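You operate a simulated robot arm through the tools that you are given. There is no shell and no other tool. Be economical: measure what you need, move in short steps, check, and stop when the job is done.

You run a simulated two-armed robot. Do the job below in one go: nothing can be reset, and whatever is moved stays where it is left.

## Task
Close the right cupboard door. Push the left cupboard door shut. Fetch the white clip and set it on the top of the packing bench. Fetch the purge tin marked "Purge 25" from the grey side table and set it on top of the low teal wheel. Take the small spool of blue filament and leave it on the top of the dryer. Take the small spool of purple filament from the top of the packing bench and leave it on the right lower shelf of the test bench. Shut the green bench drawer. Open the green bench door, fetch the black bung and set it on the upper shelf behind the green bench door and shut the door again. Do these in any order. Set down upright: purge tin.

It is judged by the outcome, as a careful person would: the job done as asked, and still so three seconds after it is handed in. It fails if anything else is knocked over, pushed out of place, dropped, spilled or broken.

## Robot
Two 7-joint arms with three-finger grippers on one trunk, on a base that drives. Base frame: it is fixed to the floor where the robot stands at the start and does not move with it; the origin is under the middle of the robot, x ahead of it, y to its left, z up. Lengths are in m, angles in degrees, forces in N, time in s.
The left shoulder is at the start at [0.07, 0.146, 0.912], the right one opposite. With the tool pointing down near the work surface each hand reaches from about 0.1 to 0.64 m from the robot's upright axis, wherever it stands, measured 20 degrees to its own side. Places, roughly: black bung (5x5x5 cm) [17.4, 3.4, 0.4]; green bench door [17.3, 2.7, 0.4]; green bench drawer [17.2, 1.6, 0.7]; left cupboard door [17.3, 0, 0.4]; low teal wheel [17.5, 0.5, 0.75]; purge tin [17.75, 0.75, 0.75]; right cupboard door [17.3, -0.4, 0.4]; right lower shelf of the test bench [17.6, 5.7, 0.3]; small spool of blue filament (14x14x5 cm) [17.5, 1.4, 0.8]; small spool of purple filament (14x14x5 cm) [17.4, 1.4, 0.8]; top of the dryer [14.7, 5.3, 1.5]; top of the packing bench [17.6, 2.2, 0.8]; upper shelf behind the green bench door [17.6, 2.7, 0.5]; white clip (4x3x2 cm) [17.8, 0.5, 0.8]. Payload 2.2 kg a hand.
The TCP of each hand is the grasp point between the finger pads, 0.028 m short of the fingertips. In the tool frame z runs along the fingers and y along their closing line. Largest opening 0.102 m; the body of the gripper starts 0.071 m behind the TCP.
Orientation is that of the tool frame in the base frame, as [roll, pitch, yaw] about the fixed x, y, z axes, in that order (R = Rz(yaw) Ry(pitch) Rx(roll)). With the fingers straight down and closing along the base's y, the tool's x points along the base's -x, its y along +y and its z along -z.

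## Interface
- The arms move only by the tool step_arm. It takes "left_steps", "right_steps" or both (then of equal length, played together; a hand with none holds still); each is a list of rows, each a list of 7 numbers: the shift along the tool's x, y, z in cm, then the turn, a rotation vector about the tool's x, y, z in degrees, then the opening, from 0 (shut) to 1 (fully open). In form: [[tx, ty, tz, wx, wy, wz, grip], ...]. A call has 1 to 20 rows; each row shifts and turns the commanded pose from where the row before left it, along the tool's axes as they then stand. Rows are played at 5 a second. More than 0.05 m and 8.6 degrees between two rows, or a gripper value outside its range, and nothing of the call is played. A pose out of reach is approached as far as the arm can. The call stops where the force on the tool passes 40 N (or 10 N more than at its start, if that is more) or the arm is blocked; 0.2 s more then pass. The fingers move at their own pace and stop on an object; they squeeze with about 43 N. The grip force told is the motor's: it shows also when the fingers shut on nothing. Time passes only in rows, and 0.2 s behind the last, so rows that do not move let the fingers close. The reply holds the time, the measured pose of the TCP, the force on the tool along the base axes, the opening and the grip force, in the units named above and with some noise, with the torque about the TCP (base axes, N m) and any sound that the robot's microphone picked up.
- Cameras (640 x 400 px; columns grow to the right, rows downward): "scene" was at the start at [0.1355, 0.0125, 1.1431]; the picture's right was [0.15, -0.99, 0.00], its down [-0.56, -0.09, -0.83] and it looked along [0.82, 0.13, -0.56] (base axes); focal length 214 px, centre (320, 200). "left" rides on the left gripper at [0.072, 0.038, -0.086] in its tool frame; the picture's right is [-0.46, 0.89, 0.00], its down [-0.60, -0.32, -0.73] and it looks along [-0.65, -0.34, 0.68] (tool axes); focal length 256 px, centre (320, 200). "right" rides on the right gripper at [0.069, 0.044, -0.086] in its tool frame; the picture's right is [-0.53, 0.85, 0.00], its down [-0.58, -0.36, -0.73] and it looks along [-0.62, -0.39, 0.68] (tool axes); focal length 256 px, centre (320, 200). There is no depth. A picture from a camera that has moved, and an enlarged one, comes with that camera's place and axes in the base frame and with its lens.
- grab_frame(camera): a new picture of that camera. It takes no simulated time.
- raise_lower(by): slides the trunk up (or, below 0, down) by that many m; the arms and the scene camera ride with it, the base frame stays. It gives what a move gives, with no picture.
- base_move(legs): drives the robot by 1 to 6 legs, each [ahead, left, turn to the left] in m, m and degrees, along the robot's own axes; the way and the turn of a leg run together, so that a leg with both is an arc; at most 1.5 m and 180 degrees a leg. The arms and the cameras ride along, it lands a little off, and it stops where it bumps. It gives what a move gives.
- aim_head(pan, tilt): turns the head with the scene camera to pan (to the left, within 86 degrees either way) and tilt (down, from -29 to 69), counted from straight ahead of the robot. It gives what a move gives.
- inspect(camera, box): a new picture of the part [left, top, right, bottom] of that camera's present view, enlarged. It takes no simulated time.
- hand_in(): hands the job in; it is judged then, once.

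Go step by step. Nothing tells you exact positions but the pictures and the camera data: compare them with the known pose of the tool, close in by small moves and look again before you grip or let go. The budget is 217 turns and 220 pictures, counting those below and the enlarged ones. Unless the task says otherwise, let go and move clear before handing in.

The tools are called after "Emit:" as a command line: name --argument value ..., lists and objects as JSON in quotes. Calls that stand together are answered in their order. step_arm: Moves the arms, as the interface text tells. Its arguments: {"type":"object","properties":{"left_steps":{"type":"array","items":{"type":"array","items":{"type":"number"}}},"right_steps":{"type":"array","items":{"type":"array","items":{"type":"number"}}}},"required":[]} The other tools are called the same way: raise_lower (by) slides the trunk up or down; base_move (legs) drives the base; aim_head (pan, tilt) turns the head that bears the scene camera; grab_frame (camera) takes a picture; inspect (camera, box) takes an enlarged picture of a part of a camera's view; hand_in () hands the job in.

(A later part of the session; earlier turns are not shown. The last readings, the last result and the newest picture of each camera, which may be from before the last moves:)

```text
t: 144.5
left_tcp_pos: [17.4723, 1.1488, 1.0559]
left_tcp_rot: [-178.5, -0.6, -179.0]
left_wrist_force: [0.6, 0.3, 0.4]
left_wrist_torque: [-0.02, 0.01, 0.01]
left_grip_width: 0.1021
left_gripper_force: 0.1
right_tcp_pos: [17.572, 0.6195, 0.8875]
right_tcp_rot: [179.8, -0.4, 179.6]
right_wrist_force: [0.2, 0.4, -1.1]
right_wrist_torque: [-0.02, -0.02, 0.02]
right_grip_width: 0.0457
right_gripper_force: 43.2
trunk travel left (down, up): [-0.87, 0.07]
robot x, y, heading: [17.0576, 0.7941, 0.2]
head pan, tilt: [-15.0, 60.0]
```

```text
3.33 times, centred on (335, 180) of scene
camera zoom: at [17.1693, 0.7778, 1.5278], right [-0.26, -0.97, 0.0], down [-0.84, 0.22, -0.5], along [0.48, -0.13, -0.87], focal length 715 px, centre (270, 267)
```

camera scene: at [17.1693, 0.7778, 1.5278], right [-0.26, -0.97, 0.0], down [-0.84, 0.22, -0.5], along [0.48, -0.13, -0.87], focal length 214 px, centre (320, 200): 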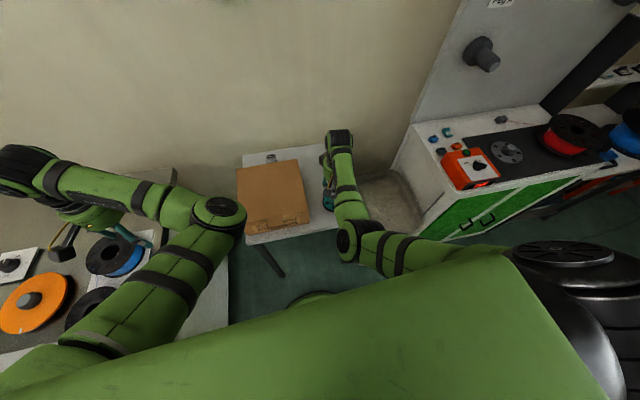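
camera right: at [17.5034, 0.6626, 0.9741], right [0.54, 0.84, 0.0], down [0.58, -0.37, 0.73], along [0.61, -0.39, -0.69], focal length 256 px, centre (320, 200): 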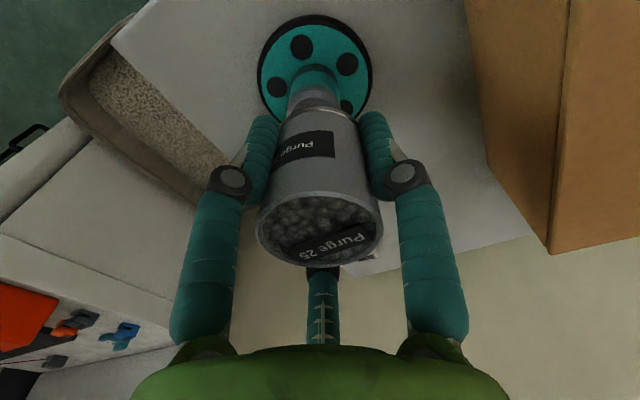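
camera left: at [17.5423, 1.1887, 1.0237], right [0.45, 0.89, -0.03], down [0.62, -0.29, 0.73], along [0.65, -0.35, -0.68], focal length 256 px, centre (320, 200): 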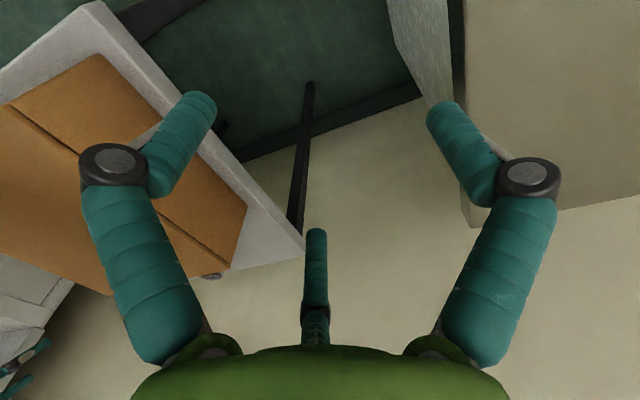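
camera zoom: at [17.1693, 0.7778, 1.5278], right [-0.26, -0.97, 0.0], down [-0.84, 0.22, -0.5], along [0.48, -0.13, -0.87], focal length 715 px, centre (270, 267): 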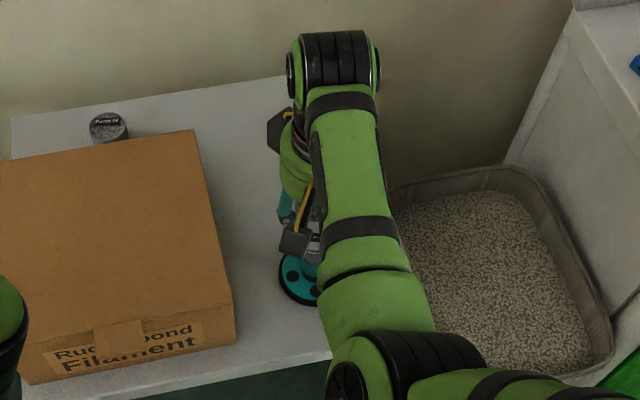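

The tin has tilted slightly in the grip, maybe from touching the hub. I raise 1.2 cm and look again.

Emit:
step_arm --right_steps '[[0, 0, -1.2, 0, 0, 0, 0.3]]'

Emit:
grab_frame --camera "right"

```text
t: 144.9
left_tcp_pos: [17.4729, 1.148, 1.0561]
left_tcp_rot: [-178.6, -0.6, -179.0]
left_wrist_force: [0.4, 0.8, -0.2]
left_wrist_torque: [-0.01, 0.02, 0.0]
left_grip_width: 0.1021
left_gripper_force: 0.1
right_tcp_pos: [17.5731, 0.6202, 0.898]
right_tcp_rot: [179.7, -0.2, 179.6]
right_wrist_force: [0.3, -0.7, -1.4]
right_wrist_torque: [0.03, 0.02, 0.0]
right_grip_width: 0.0454
right_gripper_force: 43.0
trunk travel left (down, up): [-0.87, 0.07]
robot x, y, heading: [17.0593, 0.7991, 0.2]
head pan, tilt: [-15.0, 60.0]
```

```text
162 pictures are left
camera right: at [17.5039, 0.6624, 0.9854], right [0.54, 0.84, 0.0], down [0.58, -0.37, 0.73], along [0.61, -0.39, -0.69], focal length 256 px, centre (320, 200)
```

right: 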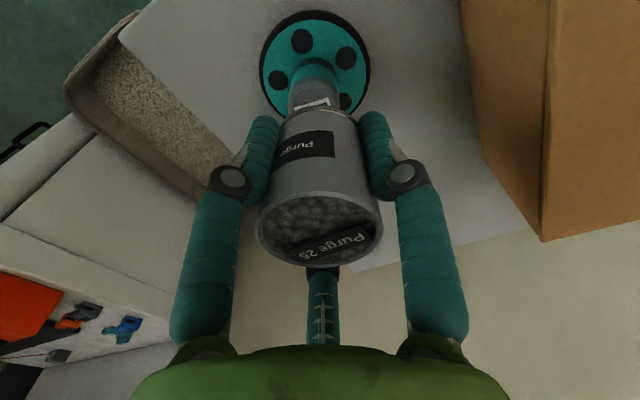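

The tin holds steady now; it sits ≈8 mm forward with a ~3.6° tilt. I compensate the tilt and offset, then lower toward the hub.

Emit:
step_arm --right_steps '[[0.8, 0.2, 0, 0, 3.6, 0, 0.3], [0, 0, 0.6, 0, 0, 0, 0.3], [0, 0, 0.2, 0, 0, 0, 0.3]]'

Emit:
grab_frame --camera "right"

```text
t: 145.7
left_tcp_pos: [17.4739, 1.1484, 1.0565]
left_tcp_rot: [-178.5, -0.7, -179.1]
left_wrist_force: [-0.7, 0.0, 0.7]
left_wrist_torque: [-0.03, 0.03, 0.04]
left_grip_width: 0.1022
left_gripper_force: 0.0
right_tcp_pos: [17.5654, 0.6223, 0.8921]
right_tcp_rot: [179.8, -3.9, 179.7]
right_wrist_force: [0.6, 0.3, -1.3]
right_wrist_torque: [0.0, 0.01, 0.0]
right_grip_width: 0.0452
right_gripper_force: 43.1
trunk travel left (down, up): [-0.87, 0.07]
robot x, y, heading: [17.0608, 0.7951, 0.1]
head pan, tilt: [-15.0, 60.0]
```

```text
161 pictures are left
camera right: at [17.5013, 0.6649, 0.9824], right [0.54, 0.84, -0.03], down [0.62, -0.37, 0.69], along [0.57, -0.39, -0.72], focal length 256 px, centre (320, 200)
```

right: 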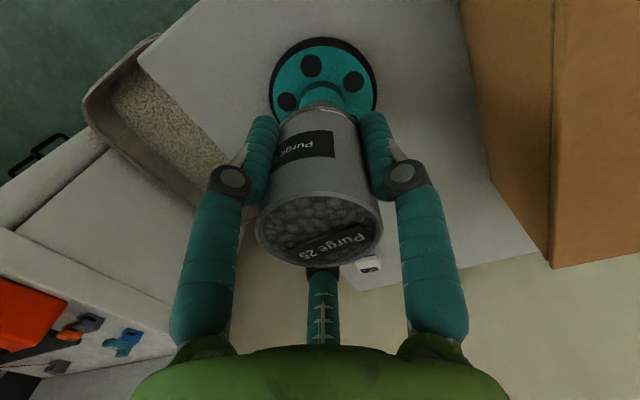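

I use the left hand's camera for a side view.

Emit:
grab_frame --camera "left"

```text
160 pictures are left
camera left: at [17.4007, 1.1887, 1.1433], right [0.45, 0.89, -0.03], down [0.62, -0.29, 0.73], along [0.65, -0.35, -0.68], focal length 256 px, centre (320, 200)
```

left: 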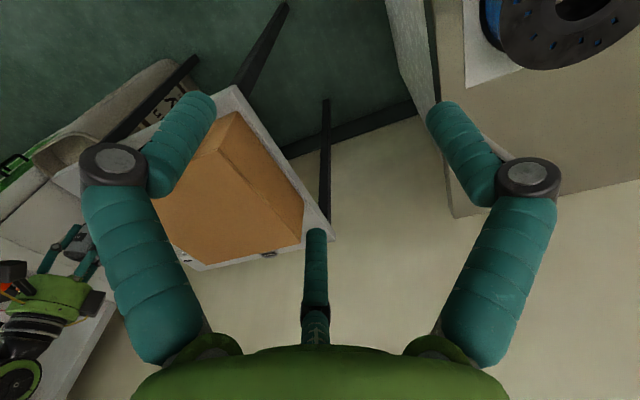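

I pan the left hand's camera toward the wheel.

Emit:
step_arm --left_steps '[[0, 0, 0, 0, 0, 8.4, 0.3], [0, 0, 0, 0, 0, 8.4, 0.3], [0, 0, 0, 0, 0, 8.4, 0.3], [0, 0, 0, 0, 0, 8.4, 0.3], [0, 0, 0, 0, 0, 8.4, 0.3]]'

Emit:
grab_frame --camera "left"

```text
t: 146.9
left_tcp_pos: [17.4728, 1.1481, 1.0569]
left_tcp_rot: [-178.6, 0.7, 139.0]
left_wrist_force: [-0.2, 0.6, 0.2]
left_wrist_torque: [-0.01, -0.01, 0.03]
left_grip_width: 0.0306
left_gripper_force: 0.0
right_tcp_pos: [17.5635, 0.6232, 0.8916]
right_tcp_rot: [179.8, -3.8, 179.7]
right_wrist_force: [0.5, -0.4, -1.2]
right_wrist_torque: [0.02, 0.0, -0.02]
right_grip_width: 0.0458
right_gripper_force: 42.8
trunk travel left (down, up): [-0.87, 0.07]
robot x, y, heading: [17.0533, 0.8008, 0.2]
head pan, tilt: [-15.0, 60.0]
```

```text
159 pictures are left
camera left: at [17.4441, 1.2282, 1.1418], right [0.93, 0.36, -0.02], down [0.25, -0.62, 0.75], along [0.26, -0.7, -0.67], focal length 256 px, centre (320, 200)
```

left: 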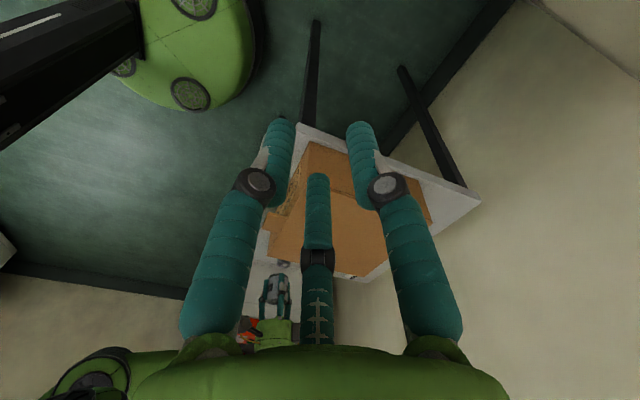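

Emit:
inspect --camera "left" --box '[240, 250, 310, 350]'

```text
4.00 times, centred on (275, 300) of left
camera zoom: at [17.4441, 1.2282, 1.1418], right [0.93, 0.36, -0.02], down [0.25, -0.62, 0.75], along [0.26, -0.7, -0.67], focal length 1024 px, centre (500, -200)
```

zoom: 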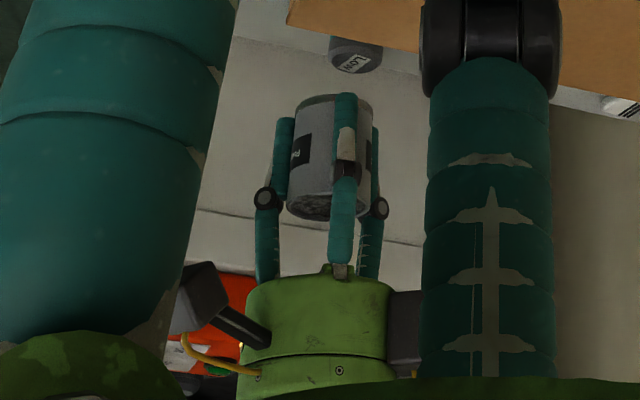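

The side view shows the tin nearly upright, its bottom at (17.562, z≈0.857) and hub top at (17.573, z≈0.818). I shift and lower to just above.

Emit:
step_arm --right_steps '[[-1, -0.5, 0, 0, 0, 0, 0.3], [-0.1, 0, 1.2, 0, 0, 0, 0.3], [-0.1, 0, 1.2, 0, 0, 0, 0.3], [0, 0, 0.5, 0, 0, 0, 0.3]]'

Emit:
inspect --camera "left" --box '[240, 250, 310, 350]'

Emit:
grab_frame --camera "right"

```text
t: 147.9
left_tcp_pos: [17.4739, 1.149, 1.056]
left_tcp_rot: [-178.5, 0.5, 139.0]
left_wrist_force: [-0.6, 0.6, -0.2]
left_wrist_torque: [0.01, 0.02, 0.03]
left_grip_width: 0.0305
left_gripper_force: 0.1
right_tcp_pos: [17.576, 0.616, 0.8591]
right_tcp_rot: [179.8, -3.9, 179.5]
right_wrist_force: [0.6, 0.8, -1.1]
right_wrist_torque: [-0.04, 0.02, -0.03]
right_grip_width: 0.0454
right_gripper_force: 42.8
trunk travel left (down, up): [-0.87, 0.07]
robot x, y, heading: [17.0578, 0.7925, 0.0]
head pan, tilt: [-15.0, 60.0]
```

```text
4.00 times, centred on (275, 300) of left
camera zoom: at [17.4441, 1.2278, 1.1416], right [0.93, 0.36, -0.02], down [0.26, -0.62, 0.74], along [0.26, -0.7, -0.67], focal length 1024 px, centre (500, -200)
```

zoom: 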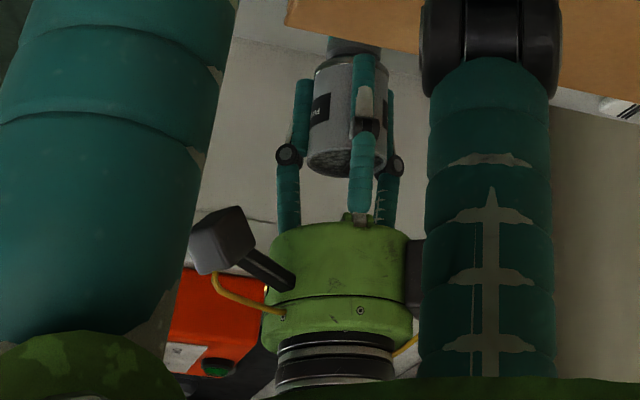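

```text
156 pictures are left
camera right: at [17.5118, 0.6585, 0.9511], right [0.54, 0.84, -0.03], down [0.62, -0.37, 0.69], along [0.57, -0.39, -0.72], focal length 256 px, centre (320, 200)
```

right: 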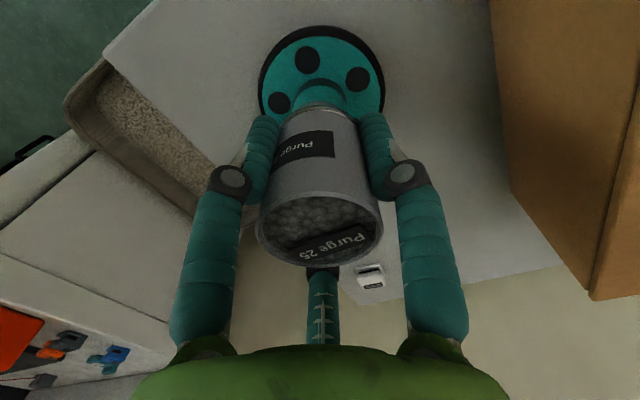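

Aligned, ~6 mm gap. I undo 2.5° of tilt and lower in 2 mm steps.

Emit:
step_arm --right_steps '[[0.2, 0, 0, 0, -2.5, 0, 0.3], [0, 0, 0.2, 0, 0, 0, 0.3], [0, 0, 0.2, 0, 0, 0, 0.3]]'

Emit:
step_arm --right_steps '[[0, 0, 0.2, 0, 0, 0, 0.3], [0, 0, 0, 0, 0, 0, 0.3]]'

Emit:
inspect --camera "left" --box '[240, 250, 310, 350]'

```text
t: 148.7
left_tcp_pos: [17.4735, 1.1481, 1.0571]
left_tcp_rot: [-178.5, 0.5, 139.0]
left_wrist_force: [0.2, -0.1, 0.3]
left_wrist_torque: [-0.01, 0.0, 0.0]
left_grip_width: 0.0306
left_gripper_force: 0.0
right_tcp_pos: [17.5745, 0.6178, 0.8575]
right_tcp_rot: [179.8, -1.3, 179.6]
right_wrist_force: [0.1, 0.3, -1.8]
right_wrist_torque: [0.01, 0.03, -0.01]
right_grip_width: 0.0453
right_gripper_force: 42.9
trunk travel left (down, up): [-0.87, 0.07]
robot x, y, heading: [17.058, 0.7949, 0.1]
head pan, tilt: [-15.0, 60.0]
```

```text
t: 149.3
left_tcp_pos: [17.4732, 1.1489, 1.056]
left_tcp_rot: [-178.5, 0.6, 138.9]
left_wrist_force: [0.4, 0.0, -0.2]
left_wrist_torque: [-0.02, -0.01, 0.0]
left_grip_width: 0.0304
left_gripper_force: 0.1
right_tcp_pos: [17.5746, 0.6167, 0.8557]
right_tcp_rot: [179.8, -1.3, 179.6]
right_wrist_force: [0.7, -0.3, -1.7]
right_wrist_torque: [-0.02, 0.02, -0.02]
right_grip_width: 0.0452
right_gripper_force: 43.0
trunk travel left (down, up): [-0.87, 0.07]
robot x, y, heading: [17.0559, 0.7934, 0.3]
head pan, tilt: [-15.0, 60.0]
```

```text
4.00 times, centred on (275, 300) of left
camera zoom: at [17.4439, 1.2279, 1.1416], right [0.93, 0.36, -0.02], down [0.26, -0.62, 0.74], along [0.26, -0.7, -0.67], focal length 1024 px, centre (500, -200)
```

zoom: 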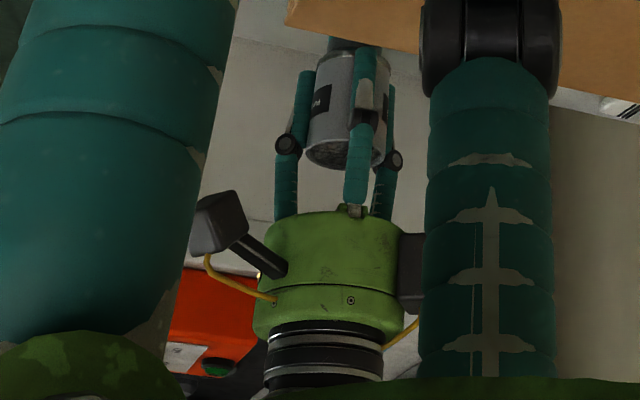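

Still no contact force; continue down.

Emit:
step_arm --right_steps '[[0, 0, 0.2, 0, 0, 0, 0.3], [0, 0, 0.2, 0, 0, 0, 0.3], [0, 0, 0.1, 0, 0, 0, 0.3]]'

Emit:
step_arm --right_steps '[[0, 0, 0.2, 0, 0, 0, 0.3], [0, 0, 0.1, 0, 0, 0, 0.3]]'

Emit:
inspect --camera "left" --box '[240, 250, 310, 350]'

```text
t: 150.1
left_tcp_pos: [17.4729, 1.1481, 1.0569]
left_tcp_rot: [-178.5, 0.6, 139.0]
left_wrist_force: [-0.1, 0.6, -0.2]
left_wrist_torque: [0.02, -0.01, 0.03]
left_grip_width: 0.0305
left_gripper_force: 0.0
right_tcp_pos: [17.574, 0.6174, 0.8533]
right_tcp_rot: [179.9, -0.9, 179.6]
right_wrist_force: [2.4, 0.0, 12.8]
right_wrist_torque: [-0.09, -0.25, 0.01]
right_grip_width: 0.0454
right_gripper_force: 43.6
trunk travel left (down, up): [-0.87, 0.07]
robot x, y, heading: [17.0553, 0.7948, 0.1]
head pan, tilt: [-15.0, 60.0]
```

```text
t: 150.7
left_tcp_pos: [17.471, 1.1483, 1.0581]
left_tcp_rot: [-178.6, 0.8, 139.1]
left_wrist_force: [0.0, 0.9, -0.6]
left_wrist_torque: [-0.01, -0.02, -0.03]
left_grip_width: 0.0305
left_gripper_force: 0.0
right_tcp_pos: [17.5741, 0.6168, 0.8528]
right_tcp_rot: [180.0, -0.4, 179.5]
right_wrist_force: [2.5, -3.5, 32.3]
right_wrist_torque: [-0.18, -0.28, 0.0]
right_grip_width: 0.0459
right_gripper_force: 43.0
trunk travel left (down, up): [-0.87, 0.07]
robot x, y, heading: [17.055, 0.7973, 0.3]
head pan, tilt: [-15.0, 60.0]
```

```text
4.00 times, centred on (275, 300) of left
camera zoom: at [17.44, 1.2286, 1.1431], right [0.93, 0.36, -0.01], down [0.25, -0.62, 0.75], along [0.26, -0.7, -0.67], focal length 1024 px, centre (500, -200)
```

zoom: 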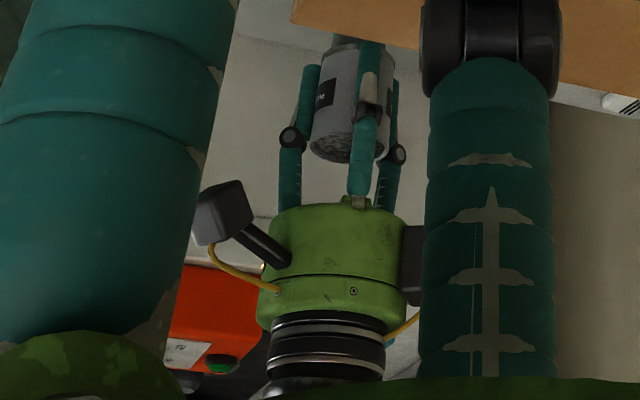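

Firm contact with the hub. I unload the press and open gradually.

Emit:
step_arm --right_steps '[[0, 0, -0.3, 0, 0, 0, 0.3], [0, 0, 0, 0, 0, 0, 0.44], [0, 0, 0, 0, 0, 0, 0.46], [0, 0, 0, 0, 0, 0, 0.48], [0, 0, 0, 0, 0, 0, 0.52]]'

Emit:
grab_frame --camera "right"

Emit:
inspect --camera "left" --box '[240, 250, 310, 350]'

```text
t: 151.9
left_tcp_pos: [17.4735, 1.1477, 1.0564]
left_tcp_rot: [-178.5, 0.6, 138.9]
left_wrist_force: [-0.2, -0.3, -0.9]
left_wrist_torque: [0.01, 0.02, 0.02]
left_grip_width: 0.0305
left_gripper_force: 0.0
right_tcp_pos: [17.5716, 0.6167, 0.8502]
right_tcp_rot: [179.8, -1.4, 179.5]
right_wrist_force: [0.0, 0.9, -0.2]
right_wrist_torque: [-0.01, 0.03, -0.01]
right_grip_width: 0.0531
right_gripper_force: 0.2
trunk travel left (down, up): [-0.87, 0.07]
robot x, y, heading: [17.058, 0.7972, -0.3]
head pan, tilt: [-15.0, 60.0]
```

```text
153 pictures are left
camera right: at [17.5051, 0.6603, 0.9389], right [0.54, 0.84, -0.01], down [0.59, -0.37, 0.72], along [0.6, -0.39, -0.7], focal length 256 px, centre (320, 200)
```

right: 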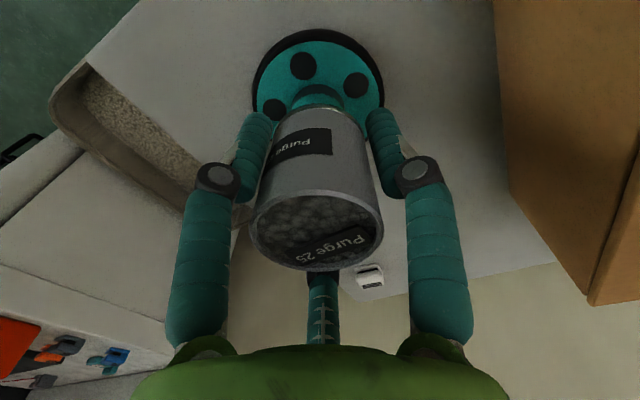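

```text
4.00 times, centred on (275, 300) of left
camera zoom: at [17.4438, 1.2279, 1.1416], right [0.93, 0.36, -0.02], down [0.26, -0.62, 0.75], along [0.26, -0.7, -0.67], focal length 1024 px, centre (500, -200)
```

zoom: 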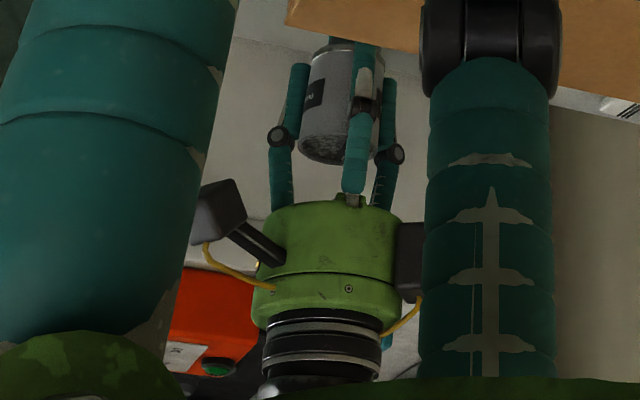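

Tin appears released and resting on the hub. I open wider and look again before leaving.

Emit:
step_arm --right_steps '[[0, 0, 0, 0, 0, 0, 0.6], [0, 0, 0, 0, 0, 0, 0.75], [0, 0, 0, 0, 0, 0, 0.75], [0, 0, 0, 0, 0, 0, 0.75]]'

Emit:
grab_frame --camera "right"

Emit:
inspect --camera "left" --box '[240, 250, 310, 350]'

```text
t: 152.9
left_tcp_pos: [17.473, 1.1476, 1.0571]
left_tcp_rot: [-178.5, 0.5, 139.1]
left_wrist_force: [-0.8, -0.3, -0.1]
left_wrist_torque: [0.02, 0.0, 0.01]
left_grip_width: 0.0307
left_gripper_force: 0.0
right_tcp_pos: [17.5728, 0.6168, 0.8509]
right_tcp_rot: [179.7, -1.2, 179.6]
right_wrist_force: [0.1, -0.3, -0.3]
right_wrist_torque: [0.0, 0.01, 0.0]
right_grip_width: 0.0765
right_gripper_force: 0.0
trunk travel left (down, up): [-0.87, 0.07]
robot x, y, heading: [17.0552, 0.7955, 0.1]
head pan, tilt: [-15.0, 60.0]
```

```text
151 pictures are left
camera right: at [17.5053, 0.6602, 0.9392], right [0.54, 0.84, -0.01], down [0.59, -0.37, 0.72], along [0.6, -0.39, -0.7], focal length 256 px, centre (320, 200)
```

right: 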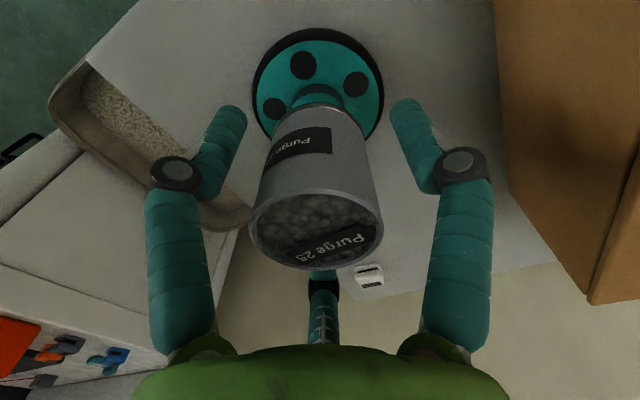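

```text
4.00 times, centred on (275, 300) of left
camera zoom: at [17.4437, 1.2279, 1.1417], right [0.93, 0.36, -0.02], down [0.26, -0.62, 0.75], along [0.26, -0.7, -0.67], focal length 1024 px, centre (500, -200)
```

zoom: 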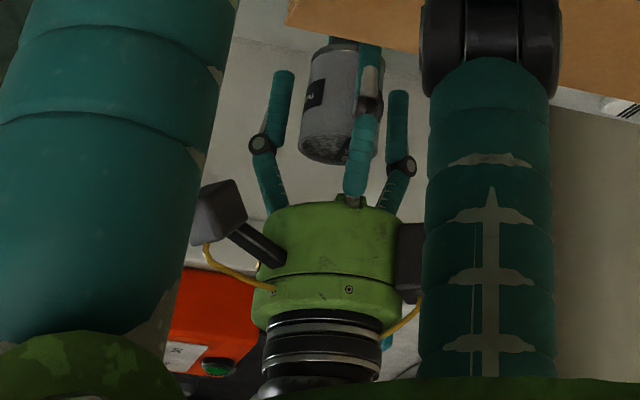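

The tin stands on the hub. I lift the hand straight up.

Emit:
step_arm --right_steps '[[0, 0, -2, 0, 0, 0, 0.8], [0, 0, -2.5, 0, 0, 0, 0.8], [0, 0, -2.5, 0, 0, 0, 0.8], [0, 0, -2, 0, 0, 0, 0.8]]'

Emit:
grab_frame --camera "right"

Emit:
inspect --camera "left" --box '[240, 250, 310, 350]'

```text
t: 153.9
left_tcp_pos: [17.4727, 1.1496, 1.0571]
left_tcp_rot: [-178.5, 0.6, 139.1]
left_wrist_force: [0.8, 0.5, 0.4]
left_wrist_torque: [0.01, -0.01, 0.01]
left_grip_width: 0.0306
left_gripper_force: 0.1
right_tcp_pos: [17.5726, 0.6176, 0.9412]
right_tcp_rot: [179.9, -1.4, 179.6]
right_wrist_force: [-0.3, 0.2, 0.2]
right_wrist_torque: [0.02, 0.02, 0.0]
right_grip_width: 0.0818
right_gripper_force: 0.0
trunk travel left (down, up): [-0.87, 0.07]
robot x, y, heading: [17.0565, 0.7924, 0.2]
head pan, tilt: [-15.0, 60.0]
```

```text
149 pictures are left
camera right: at [17.5063, 0.6604, 1.0291], right [0.54, 0.84, -0.01], down [0.59, -0.37, 0.72], along [0.6, -0.39, -0.7], focal length 256 px, centre (320, 200)
```

right: 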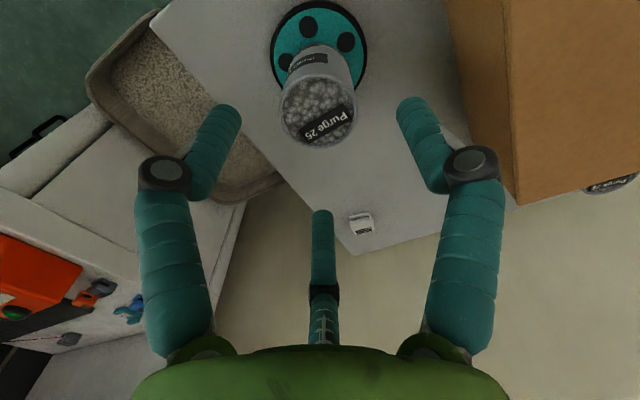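

```text
4.00 times, centred on (275, 300) of left
camera zoom: at [17.4435, 1.228, 1.1417], right [0.93, 0.36, -0.02], down [0.25, -0.62, 0.75], along [0.26, -0.7, -0.67], focal length 1024 px, centre (500, -200)
```

zoom: 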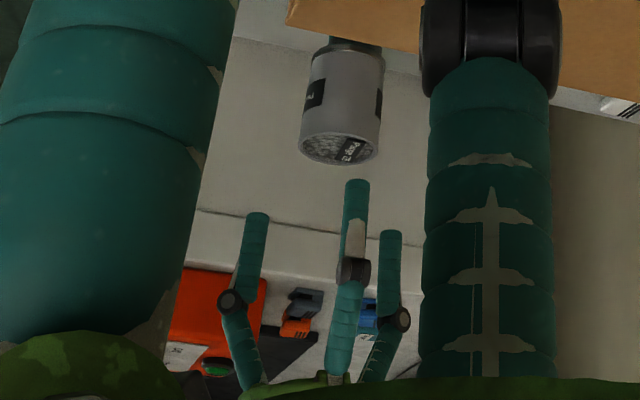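

The tin stands upright on the wheel. Next the clip: I go up a little and drive forward.

Emit:
step_arm --right_steps '[[0, 0, -3, 0, -1.4, 0, 0.6]]'

Emit:
base_move --legs '[[0.16, 0, 0]]'

Emit:
step_arm --right_steps '[[-3, -3, 0, 0, 0, 0, 0.6], [-3, -3, 0, 0, 0, 0, 0.6], [0, -1.5, 2, 0, 0, 0, 0.6]]'

Emit:
grab_frame --camera "right"

Emit:
grab_frame --camera "scene"

```text
t: 154.3
left_tcp_pos: [17.4722, 1.1476, 1.0567]
left_tcp_rot: [-178.5, 0.6, 139.1]
left_wrist_force: [-0.8, 0.0, 0.7]
left_wrist_torque: [0.04, -0.01, 0.01]
left_grip_width: 0.0307
left_gripper_force: 0.1
right_tcp_pos: [17.5733, 0.6177, 0.971]
right_tcp_rot: [179.8, 0.2, 179.6]
right_wrist_force: [-0.4, 0.2, 0.0]
right_wrist_torque: [-0.01, 0.02, 0.02]
right_grip_width: 0.0612
right_gripper_force: 0.0
trunk travel left (down, up): [-0.87, 0.07]
robot x, y, heading: [17.0568, 0.7929, 0.1]
head pan, tilt: [-15.0, 60.0]
```

```text
t: 155.7
left_tcp_pos: [17.6314, 1.1457, 1.0576]
left_tcp_rot: [-178.6, 0.7, 138.8]
left_wrist_force: [-0.3, 0.2, -0.4]
left_wrist_torque: [-0.02, -0.04, -0.01]
left_grip_width: 0.0307
left_gripper_force: 0.0
right_tcp_pos: [17.7299, 0.615, 0.9726]
right_tcp_rot: [179.8, 0.2, 179.4]
right_wrist_force: [-1.2, -0.4, -1.1]
right_wrist_torque: [0.05, -0.02, 0.02]
right_grip_width: 0.0614
right_gripper_force: 0.0
trunk travel left (down, up): [-0.87, 0.07]
robot x, y, heading: [17.2163, 0.7945, 0.0]
head pan, tilt: [-15.0, 60.0]
```

```text
t: 156.5
left_tcp_pos: [17.6345, 1.1463, 1.0566]
left_tcp_rot: [-178.5, 0.5, 138.9]
left_wrist_force: [0.6, -0.8, 0.5]
left_wrist_torque: [0.0, -0.02, 0.01]
left_grip_width: 0.0305
left_gripper_force: 0.1
right_tcp_pos: [17.7919, 0.5387, 0.9501]
right_tcp_rot: [179.8, 0.0, 179.4]
right_wrist_force: [0.4, 0.9, 0.4]
right_wrist_torque: [0.0, 0.0, -0.02]
right_grip_width: 0.0614
right_gripper_force: 0.1
trunk travel left (down, up): [-0.87, 0.07]
robot x, y, heading: [17.2126, 0.7957, -0.3]
head pan, tilt: [-15.0, 60.0]
```

```text
147 pictures are left
camera right: at [17.7232, 0.5823, 1.0365], right [0.54, 0.84, 0.0], down [0.57, -0.37, 0.73], along [0.61, -0.39, -0.68], focal length 256 px, centre (320, 200)
```

right: 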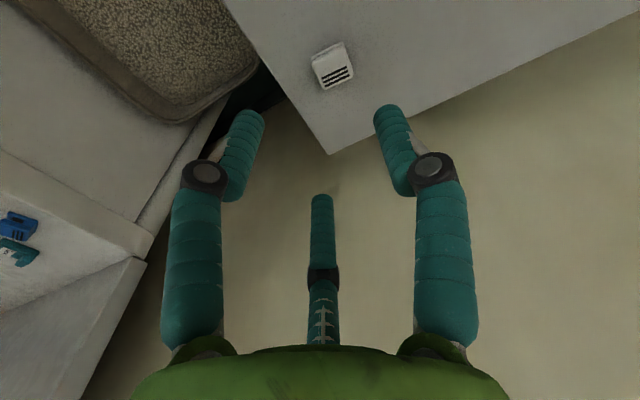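

```text
146 pictures are left
camera scene: at [17.3291, 0.7772, 1.5277], right [-0.26, -0.97, 0.0], down [-0.84, 0.23, -0.5], along [0.48, -0.13, -0.87], focal length 214 px, centre (320, 200)
```

scene: 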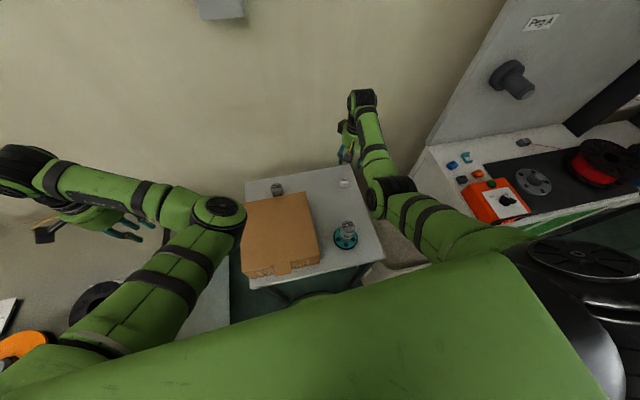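

Clip at ≈(17.812,0.541). I centre over it and descend most of the way.

Emit:
step_arm --right_steps '[[-2, 0.2, 0, 0, 0, 0, 0.7], [0, 0, 4, 0, 0, 0, 0.7], [0, 0, 4, 0, 0, 0, 0.7], [0, 0, 4, 0, 0, 0, 0.7], [0, 0, 3, 0, 0, 0, 0.7]]'

Emit:
grab_frame --camera "right"

Emit:
grab_frame --camera "scene"

```text
t: 157.7
left_tcp_pos: [17.635, 1.1459, 1.0558]
left_tcp_rot: [-178.5, 0.5, 138.8]
left_wrist_force: [0.8, -0.4, 0.2]
left_wrist_torque: [-0.02, 0.0, 0.0]
left_grip_width: 0.0307
left_gripper_force: 0.0
right_tcp_pos: [17.7827, 0.5468, 0.8169]
right_tcp_rot: [179.9, 0.2, 179.5]
right_wrist_force: [-0.6, 0.0, -1.3]
right_wrist_torque: [0.0, 0.01, 0.02]
right_grip_width: 0.0714
right_gripper_force: 0.0
right hand out of reach, approached as far as the arm can: row 4, 5
trunk travel left (down, up): [-0.87, 0.07]
robot x, y, heading: [17.2103, 0.7949, -0.1]
head pan, tilt: [-15.0, 60.0]
```

```text
145 pictures are left
camera right: at [17.7136, 0.5907, 0.9035], right [0.54, 0.84, 0.0], down [0.57, -0.37, 0.73], along [0.62, -0.4, -0.68], focal length 256 px, centre (320, 200)
```

right: 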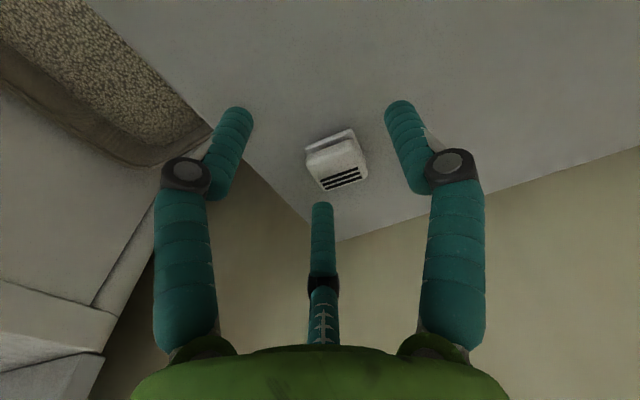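

```text
144 pictures are left
camera scene: at [17.3281, 0.7769, 1.5278], right [-0.26, -0.97, 0.0], down [-0.84, 0.23, -0.5], along [0.48, -0.13, -0.87], focal length 214 px, centre (320, 200)
```

scene: 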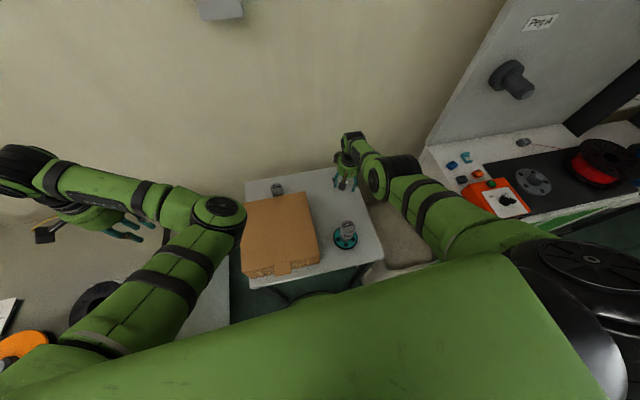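

With the trunk this high the low reach is short. I raise the hand, lower the trunk 0.15, and redo it.

Emit:
step_arm --right_steps '[[0, 0, -4, 0, 0, 0, 0.7], [0, 0, -4, 0, 0, 0, 0.7], [-1, 0, -4, 0, 0, 0, 0.7], [0, 0, -2, 0, 0, 0, 0.7]]'

Emit:
raise_lower --by -0.15

Emit:
grab_frame --camera "right"

Emit:
grab_frame --camera "scene"

```text
t: 158.7
left_tcp_pos: [17.6335, 1.1468, 1.0567]
left_tcp_rot: [-178.5, 0.6, 138.8]
left_wrist_force: [-0.1, -0.2, 0.1]
left_wrist_torque: [-0.01, 0.03, 0.0]
left_grip_width: 0.0308
left_gripper_force: 0.1
right_tcp_pos: [17.7948, 0.5428, 0.9575]
right_tcp_rot: [179.9, 0.0, 179.4]
right_wrist_force: [-0.7, -0.2, -0.1]
right_wrist_torque: [0.0, 0.01, -0.03]
right_grip_width: 0.0716
right_gripper_force: 0.0
trunk travel left (down, up): [-0.87, 0.07]
robot x, y, heading: [17.2158, 0.7958, -0.0]
head pan, tilt: [-15.0, 60.0]
```

```text
t: 160.4
left_tcp_pos: [17.633, 1.1473, 0.9062]
left_tcp_rot: [-178.4, 0.6, 138.9]
left_wrist_force: [-0.1, -0.2, 0.8]
left_wrist_torque: [0.01, 0.01, 0.0]
left_grip_width: 0.0309
left_gripper_force: 0.0
right_tcp_pos: [17.7961, 0.5425, 0.8075]
right_tcp_rot: [179.8, 0.0, 179.4]
right_wrist_force: [0.8, 0.3, 0.0]
right_wrist_torque: [0.02, 0.0, -0.01]
right_grip_width: 0.0717
right_gripper_force: 0.0
trunk travel left (down, up): [-0.72, 0.22]
robot x, y, heading: [17.2173, 0.7927, -0.1]
head pan, tilt: [-15.0, 60.0]
```

```text
143 pictures are left
camera right: at [17.7264, 0.5861, 0.8941], right [0.54, 0.84, 0.0], down [0.57, -0.37, 0.73], along [0.61, -0.4, -0.68], focal length 256 px, centre (320, 200)
```

right: 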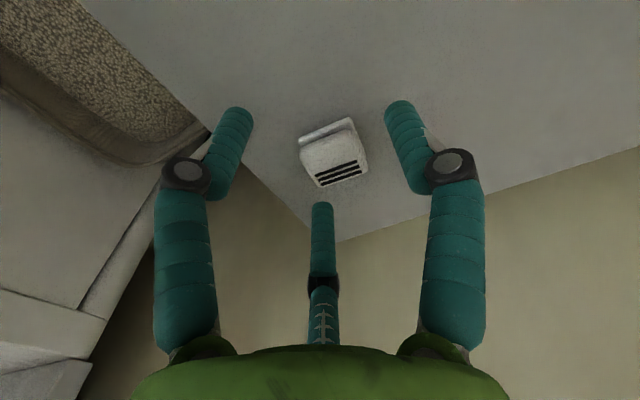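

```text
142 pictures are left
camera scene: at [17.3285, 0.7773, 1.3778], right [-0.26, -0.97, 0.0], down [-0.84, 0.23, -0.5], along [0.48, -0.13, -0.87], focal length 214 px, centre (320, 200)
```

scene: 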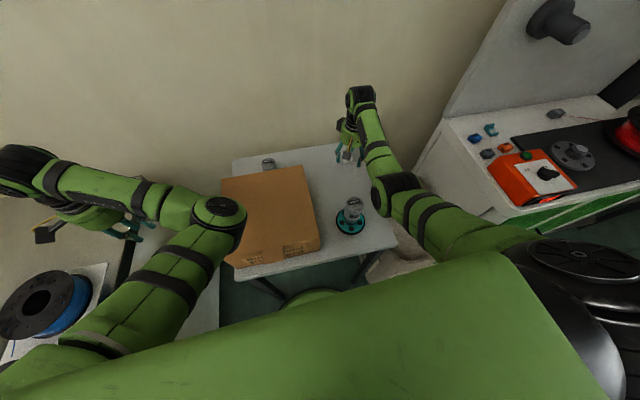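

Clip ≈(17.815,0.539). I move over it and go down to just above the table.

Emit:
step_arm --right_steps '[[-1.8, -0.3, 0, 0, 0, 0, 0.6], [0, 0, 1.5, 0, 0, 0, 0.6], [0, 0, 1, 0, 0, 0, 0.6]]'

Emit:
grab_frame --camera "right"

```text
t: 161.2
left_tcp_pos: [17.6327, 1.1468, 0.9061]
left_tcp_rot: [-178.5, 0.6, 138.8]
left_wrist_force: [0.3, -0.1, -1.0]
left_wrist_torque: [-0.01, 0.01, -0.01]
left_grip_width: 0.0305
left_gripper_force: 0.1
right_tcp_pos: [17.8132, 0.5398, 0.7863]
right_tcp_rot: [179.8, 0.3, 179.3]
right_wrist_force: [0.2, 0.4, 7.8]
right_wrist_torque: [-0.17, 0.27, -0.12]
right_grip_width: 0.0626
right_gripper_force: 0.6
trunk travel left (down, up): [-0.72, 0.22]
robot x, y, heading: [17.2174, 0.7978, -0.1]
head pan, tilt: [-15.0, 60.0]
```

```text
141 pictures are left
camera right: at [17.7439, 0.5835, 0.8719], right [0.54, 0.84, 0.0], down [0.57, -0.37, 0.73], along [0.62, -0.4, -0.68], focal length 256 px, centre (320, 200)
```

right: 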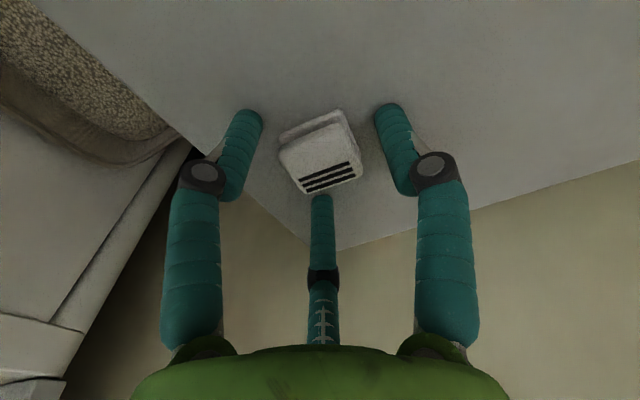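

Fingertips just touch the table. I close on the clip.

Emit:
step_arm --right_steps '[[0, 0, -0.1, 0, 0, 0, 0.4], [0, 0, 0, 0, 0, 0, 0.1], [0, 0, 0, 0, 0, 0, 0.1], [0, 0, 0, 0, 0, 0, 0.1]]'

Emit:
grab_frame --camera "right"

```text
t: 162.2
left_tcp_pos: [17.6298, 1.1463, 0.9086]
left_tcp_rot: [-178.7, 0.6, 138.8]
left_wrist_force: [-1.1, -0.7, -0.2]
left_wrist_torque: [-0.02, -0.03, -0.03]
left_grip_width: 0.0306
left_gripper_force: 0.1
right_tcp_pos: [17.8107, 0.5402, 0.7879]
right_tcp_rot: [180.0, 0.4, 179.3]
right_wrist_force: [-5.4, -6.4, 20.2]
right_wrist_torque: [-0.52, 0.72, 0.06]
right_grip_width: 0.0337
right_gripper_force: 43.5
trunk travel left (down, up): [-0.72, 0.22]
robot x, y, heading: [17.216, 0.794, -0.2]
head pan, tilt: [-15.0, 60.0]
```

```text
140 pictures are left
camera right: at [17.7418, 0.583, 0.8738], right [0.54, 0.84, 0.0], down [0.57, -0.37, 0.73], along [0.62, -0.4, -0.68], focal length 256 px, centre (320, 200)
```

right: 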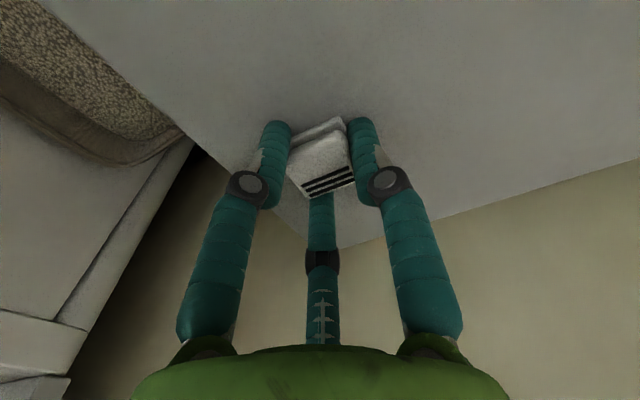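

Clip is gripped. Lift.

Emit:
step_arm --right_steps '[[0, 0, -1, 0, 0, 0, 0.1], [0, 0, -3, 0, 0, 0, 0.1], [0, 0, -4, 0, 0, 0, 0.1], [0, 0, -4, 0, 0, 0, 0.1]]'

Emit:
grab_frame --camera "right"

Emit:
grab_frame --camera "scene"

```text
t: 163.2
left_tcp_pos: [17.6341, 1.1473, 0.9056]
left_tcp_rot: [-178.5, 0.6, 138.8]
left_wrist_force: [0.0, 0.1, 0.7]
left_wrist_torque: [0.03, 0.04, -0.01]
left_grip_width: 0.0307
left_gripper_force: 0.0
right_tcp_pos: [17.814, 0.5411, 0.9034]
right_tcp_rot: [179.7, 0.0, 179.4]
right_wrist_force: [-0.3, 1.0, 0.1]
right_wrist_torque: [0.02, 0.0, 0.02]
right_grip_width: 0.0328
right_gripper_force: 43.1
trunk travel left (down, up): [-0.72, 0.22]
robot x, y, heading: [17.2159, 0.7919, -0.2]
head pan, tilt: [-15.0, 60.0]
```

```text
139 pictures are left
camera right: at [17.744, 0.5838, 0.9915], right [0.54, 0.84, 0.0], down [0.57, -0.37, 0.73], along [0.61, -0.4, -0.68], focal length 256 px, centre (320, 200)
```

right: 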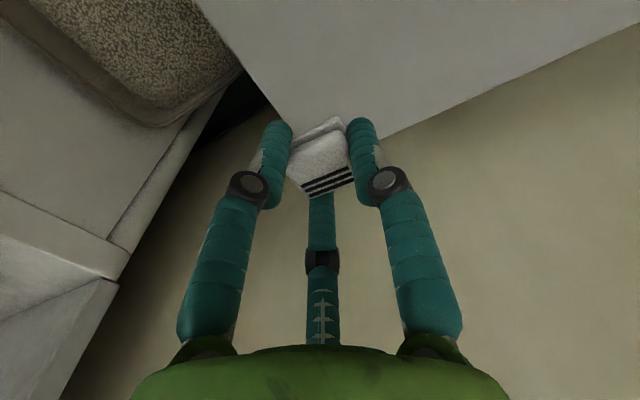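

```text
138 pictures are left
camera scene: at [17.3282, 0.7776, 1.3777], right [-0.26, -0.97, 0.0], down [-0.84, 0.23, -0.5], along [0.48, -0.13, -0.87], focal length 214 px, centre (320, 200)
```

scene: 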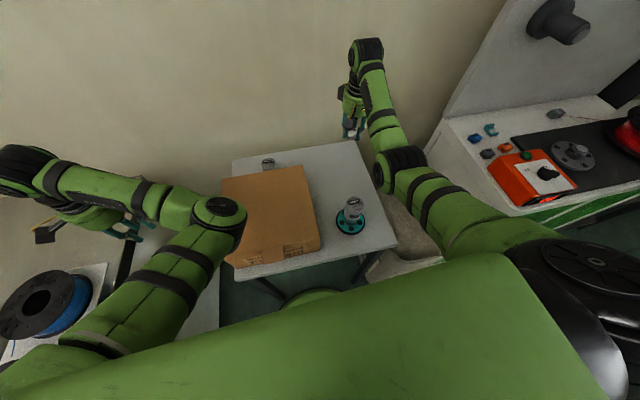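

Clip held, tin still standing. Before leaving I use the left hand to nudge the box back ≈1.5 cm; first I turn it straight and approach the box's left side.

Emit:
step_arm --left_steps '[[0, 0, 0, 0, 0, -8.2, 0], [0, 0, 0, 0, 0, -8.2, 0], [0, 0, 0, 0, 0, -8.2, 0], [0, 0, 0, 0, 0, -8.2, 0], [0, 0, 0, 0, 0, -8.2, 0], [0, -4, 0, 0, 0, 0, 0], [0, -3, 0, 0, 0, 0, 0], [0, -3, 3, 0, 0, 0, 0], [0, -2, 3, 0, 0, 0, 0]]'

Emit:
grab_frame --camera "left"

Emit:
aim_head --pan 0 --tilt 50

Emit:
grab_frame --camera "scene"

```text
t: 165.4
left_tcp_pos: [17.6704, 1.1147, 0.8464]
left_tcp_rot: [177.8, 1.4, -176.9]
left_wrist_force: [0.8, 0.3, -0.4]
left_wrist_torque: [0.01, -0.03, -0.03]
left_grip_width: 0.0022
left_gripper_force: 31.8
left hand out of reach, approached as far as the arm can: row 6, 7, 8
right_tcp_pos: [17.8133, 0.5399, 0.9044]
right_tcp_rot: [179.8, 0.1, 179.4]
right_wrist_force: [0.4, -0.1, 0.3]
right_wrist_torque: [0.02, 0.01, 0.0]
right_grip_width: 0.0323
right_gripper_force: 42.8
trunk travel left (down, up): [-0.72, 0.22]
robot x, y, heading: [17.218, 0.7974, -0.2]
head pan, tilt: [-15.0, 60.0]
stopped in row 9 (left hand): the arm was blocked; the commanded pose is now the measured one
```

```text
137 pictures are left
camera left: at [17.5933, 1.1465, 0.9334], right [0.42, 0.91, 0.04], down [0.6, -0.31, 0.73], along [0.68, -0.28, -0.68], focal length 256 px, centre (320, 200)
```

left: 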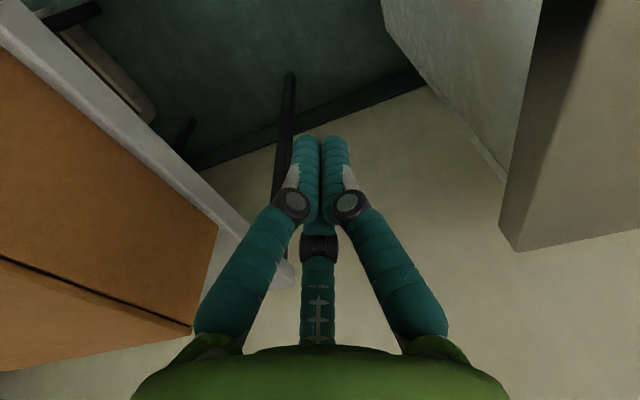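

```text
t: 166.2
left_tcp_pos: [17.6696, 1.1144, 0.846]
left_tcp_rot: [178.0, 1.5, -176.8]
left_wrist_force: [0.4, 0.8, 0.1]
left_wrist_torque: [0.01, -0.05, -0.02]
left_grip_width: 0.002
left_gripper_force: 31.1
right_tcp_pos: [17.8127, 0.5415, 0.9047]
right_tcp_rot: [179.8, 0.0, 179.4]
right_wrist_force: [0.0, -0.4, -0.1]
right_wrist_torque: [0.0, 0.01, 0.02]
right_grip_width: 0.0321
right_gripper_force: 42.6
trunk travel left (down, up): [-0.72, 0.22]
robot x, y, heading: [17.216, 0.7984, -0.1]
head pan, tilt: [0.0, 50.0]
```

```text
136 pictures are left
camera scene: at [17.3413, 0.7945, 1.3903], right [0.0, -1.0, 0.0], down [-0.77, 0.0, -0.64], along [0.64, 0.0, -0.77], focal length 214 px, centre (320, 200)
```

scene: 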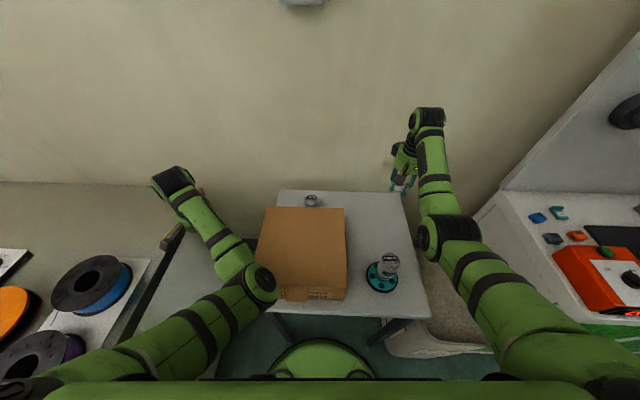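

The left arm hits its inner limit at this height. I raise the trunk (which freed the right arm before) and retry.

Emit:
raise_lower --by 0.15

Emit:
step_arm --left_steps '[[2, 0, 2, 2, 1.5, 3, 0], [2, 0, 3, 0, 0, 0, 0], [0, 0, 3, 0, 0, 0, 0], [0, 0, 3, 0, 0, 0, 0], [0, 0, 3, 0, 0, 0, 0], [0, -3, 1.5, 0, 0, 0, 0], [0, -3, 0, 0, 0, 0, 0], [0, -2, 0, 0, 0, 0, 0]]'

Emit:
grab_frame --camera "left"

```text
t: 168.0
left_tcp_pos: [17.6705, 1.1133, 0.9968]
left_tcp_rot: [177.9, 1.3, -176.9]
left_wrist_force: [-0.1, 0.0, 0.1]
left_wrist_torque: [0.0, 0.02, 0.0]
left_grip_width: 0.0024
left_gripper_force: 30.9
right_tcp_pos: [17.8133, 0.5417, 1.0534]
right_tcp_rot: [179.8, 0.1, 179.4]
right_wrist_force: [-0.3, -0.3, 0.3]
right_wrist_torque: [0.04, -0.02, 0.03]
right_grip_width: 0.0314
right_gripper_force: 43.3
trunk travel left (down, up): [-0.87, 0.07]
robot x, y, heading: [17.2171, 0.7972, -0.2]
head pan, tilt: [0.0, 50.0]
```

```text
t: 170.0
left_tcp_pos: [17.6351, 1.0965, 0.8487]
left_tcp_rot: [174.0, 0.8, -178.1]
left_wrist_force: [-0.5, 0.5, 0.1]
left_wrist_torque: [-0.02, 0.0, 0.0]
left_grip_width: 0.0019
left_gripper_force: 31.2
right_tcp_pos: [17.8137, 0.5399, 1.0537]
right_tcp_rot: [179.8, -0.1, 179.4]
right_wrist_force: [0.4, 0.1, -0.3]
right_wrist_torque: [0.0, 0.01, -0.01]
right_grip_width: 0.0314
right_gripper_force: 43.1
trunk travel left (down, up): [-0.87, 0.07]
robot x, y, heading: [17.2149, 0.7967, -0.1]
head pan, tilt: [0.0, 50.0]
stopped in row 8 (left hand): the arm was blocked; the commanded pose is now the measured one
```

```text
135 pictures are left
camera left: at [17.5609, 1.1238, 0.939], right [0.44, 0.89, 0.1], down [0.61, -0.37, 0.7], along [0.67, -0.25, -0.71], focal length 256 px, centre (320, 200)
```

left: 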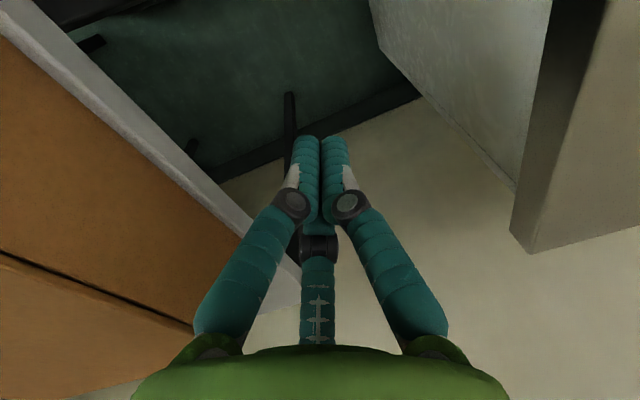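

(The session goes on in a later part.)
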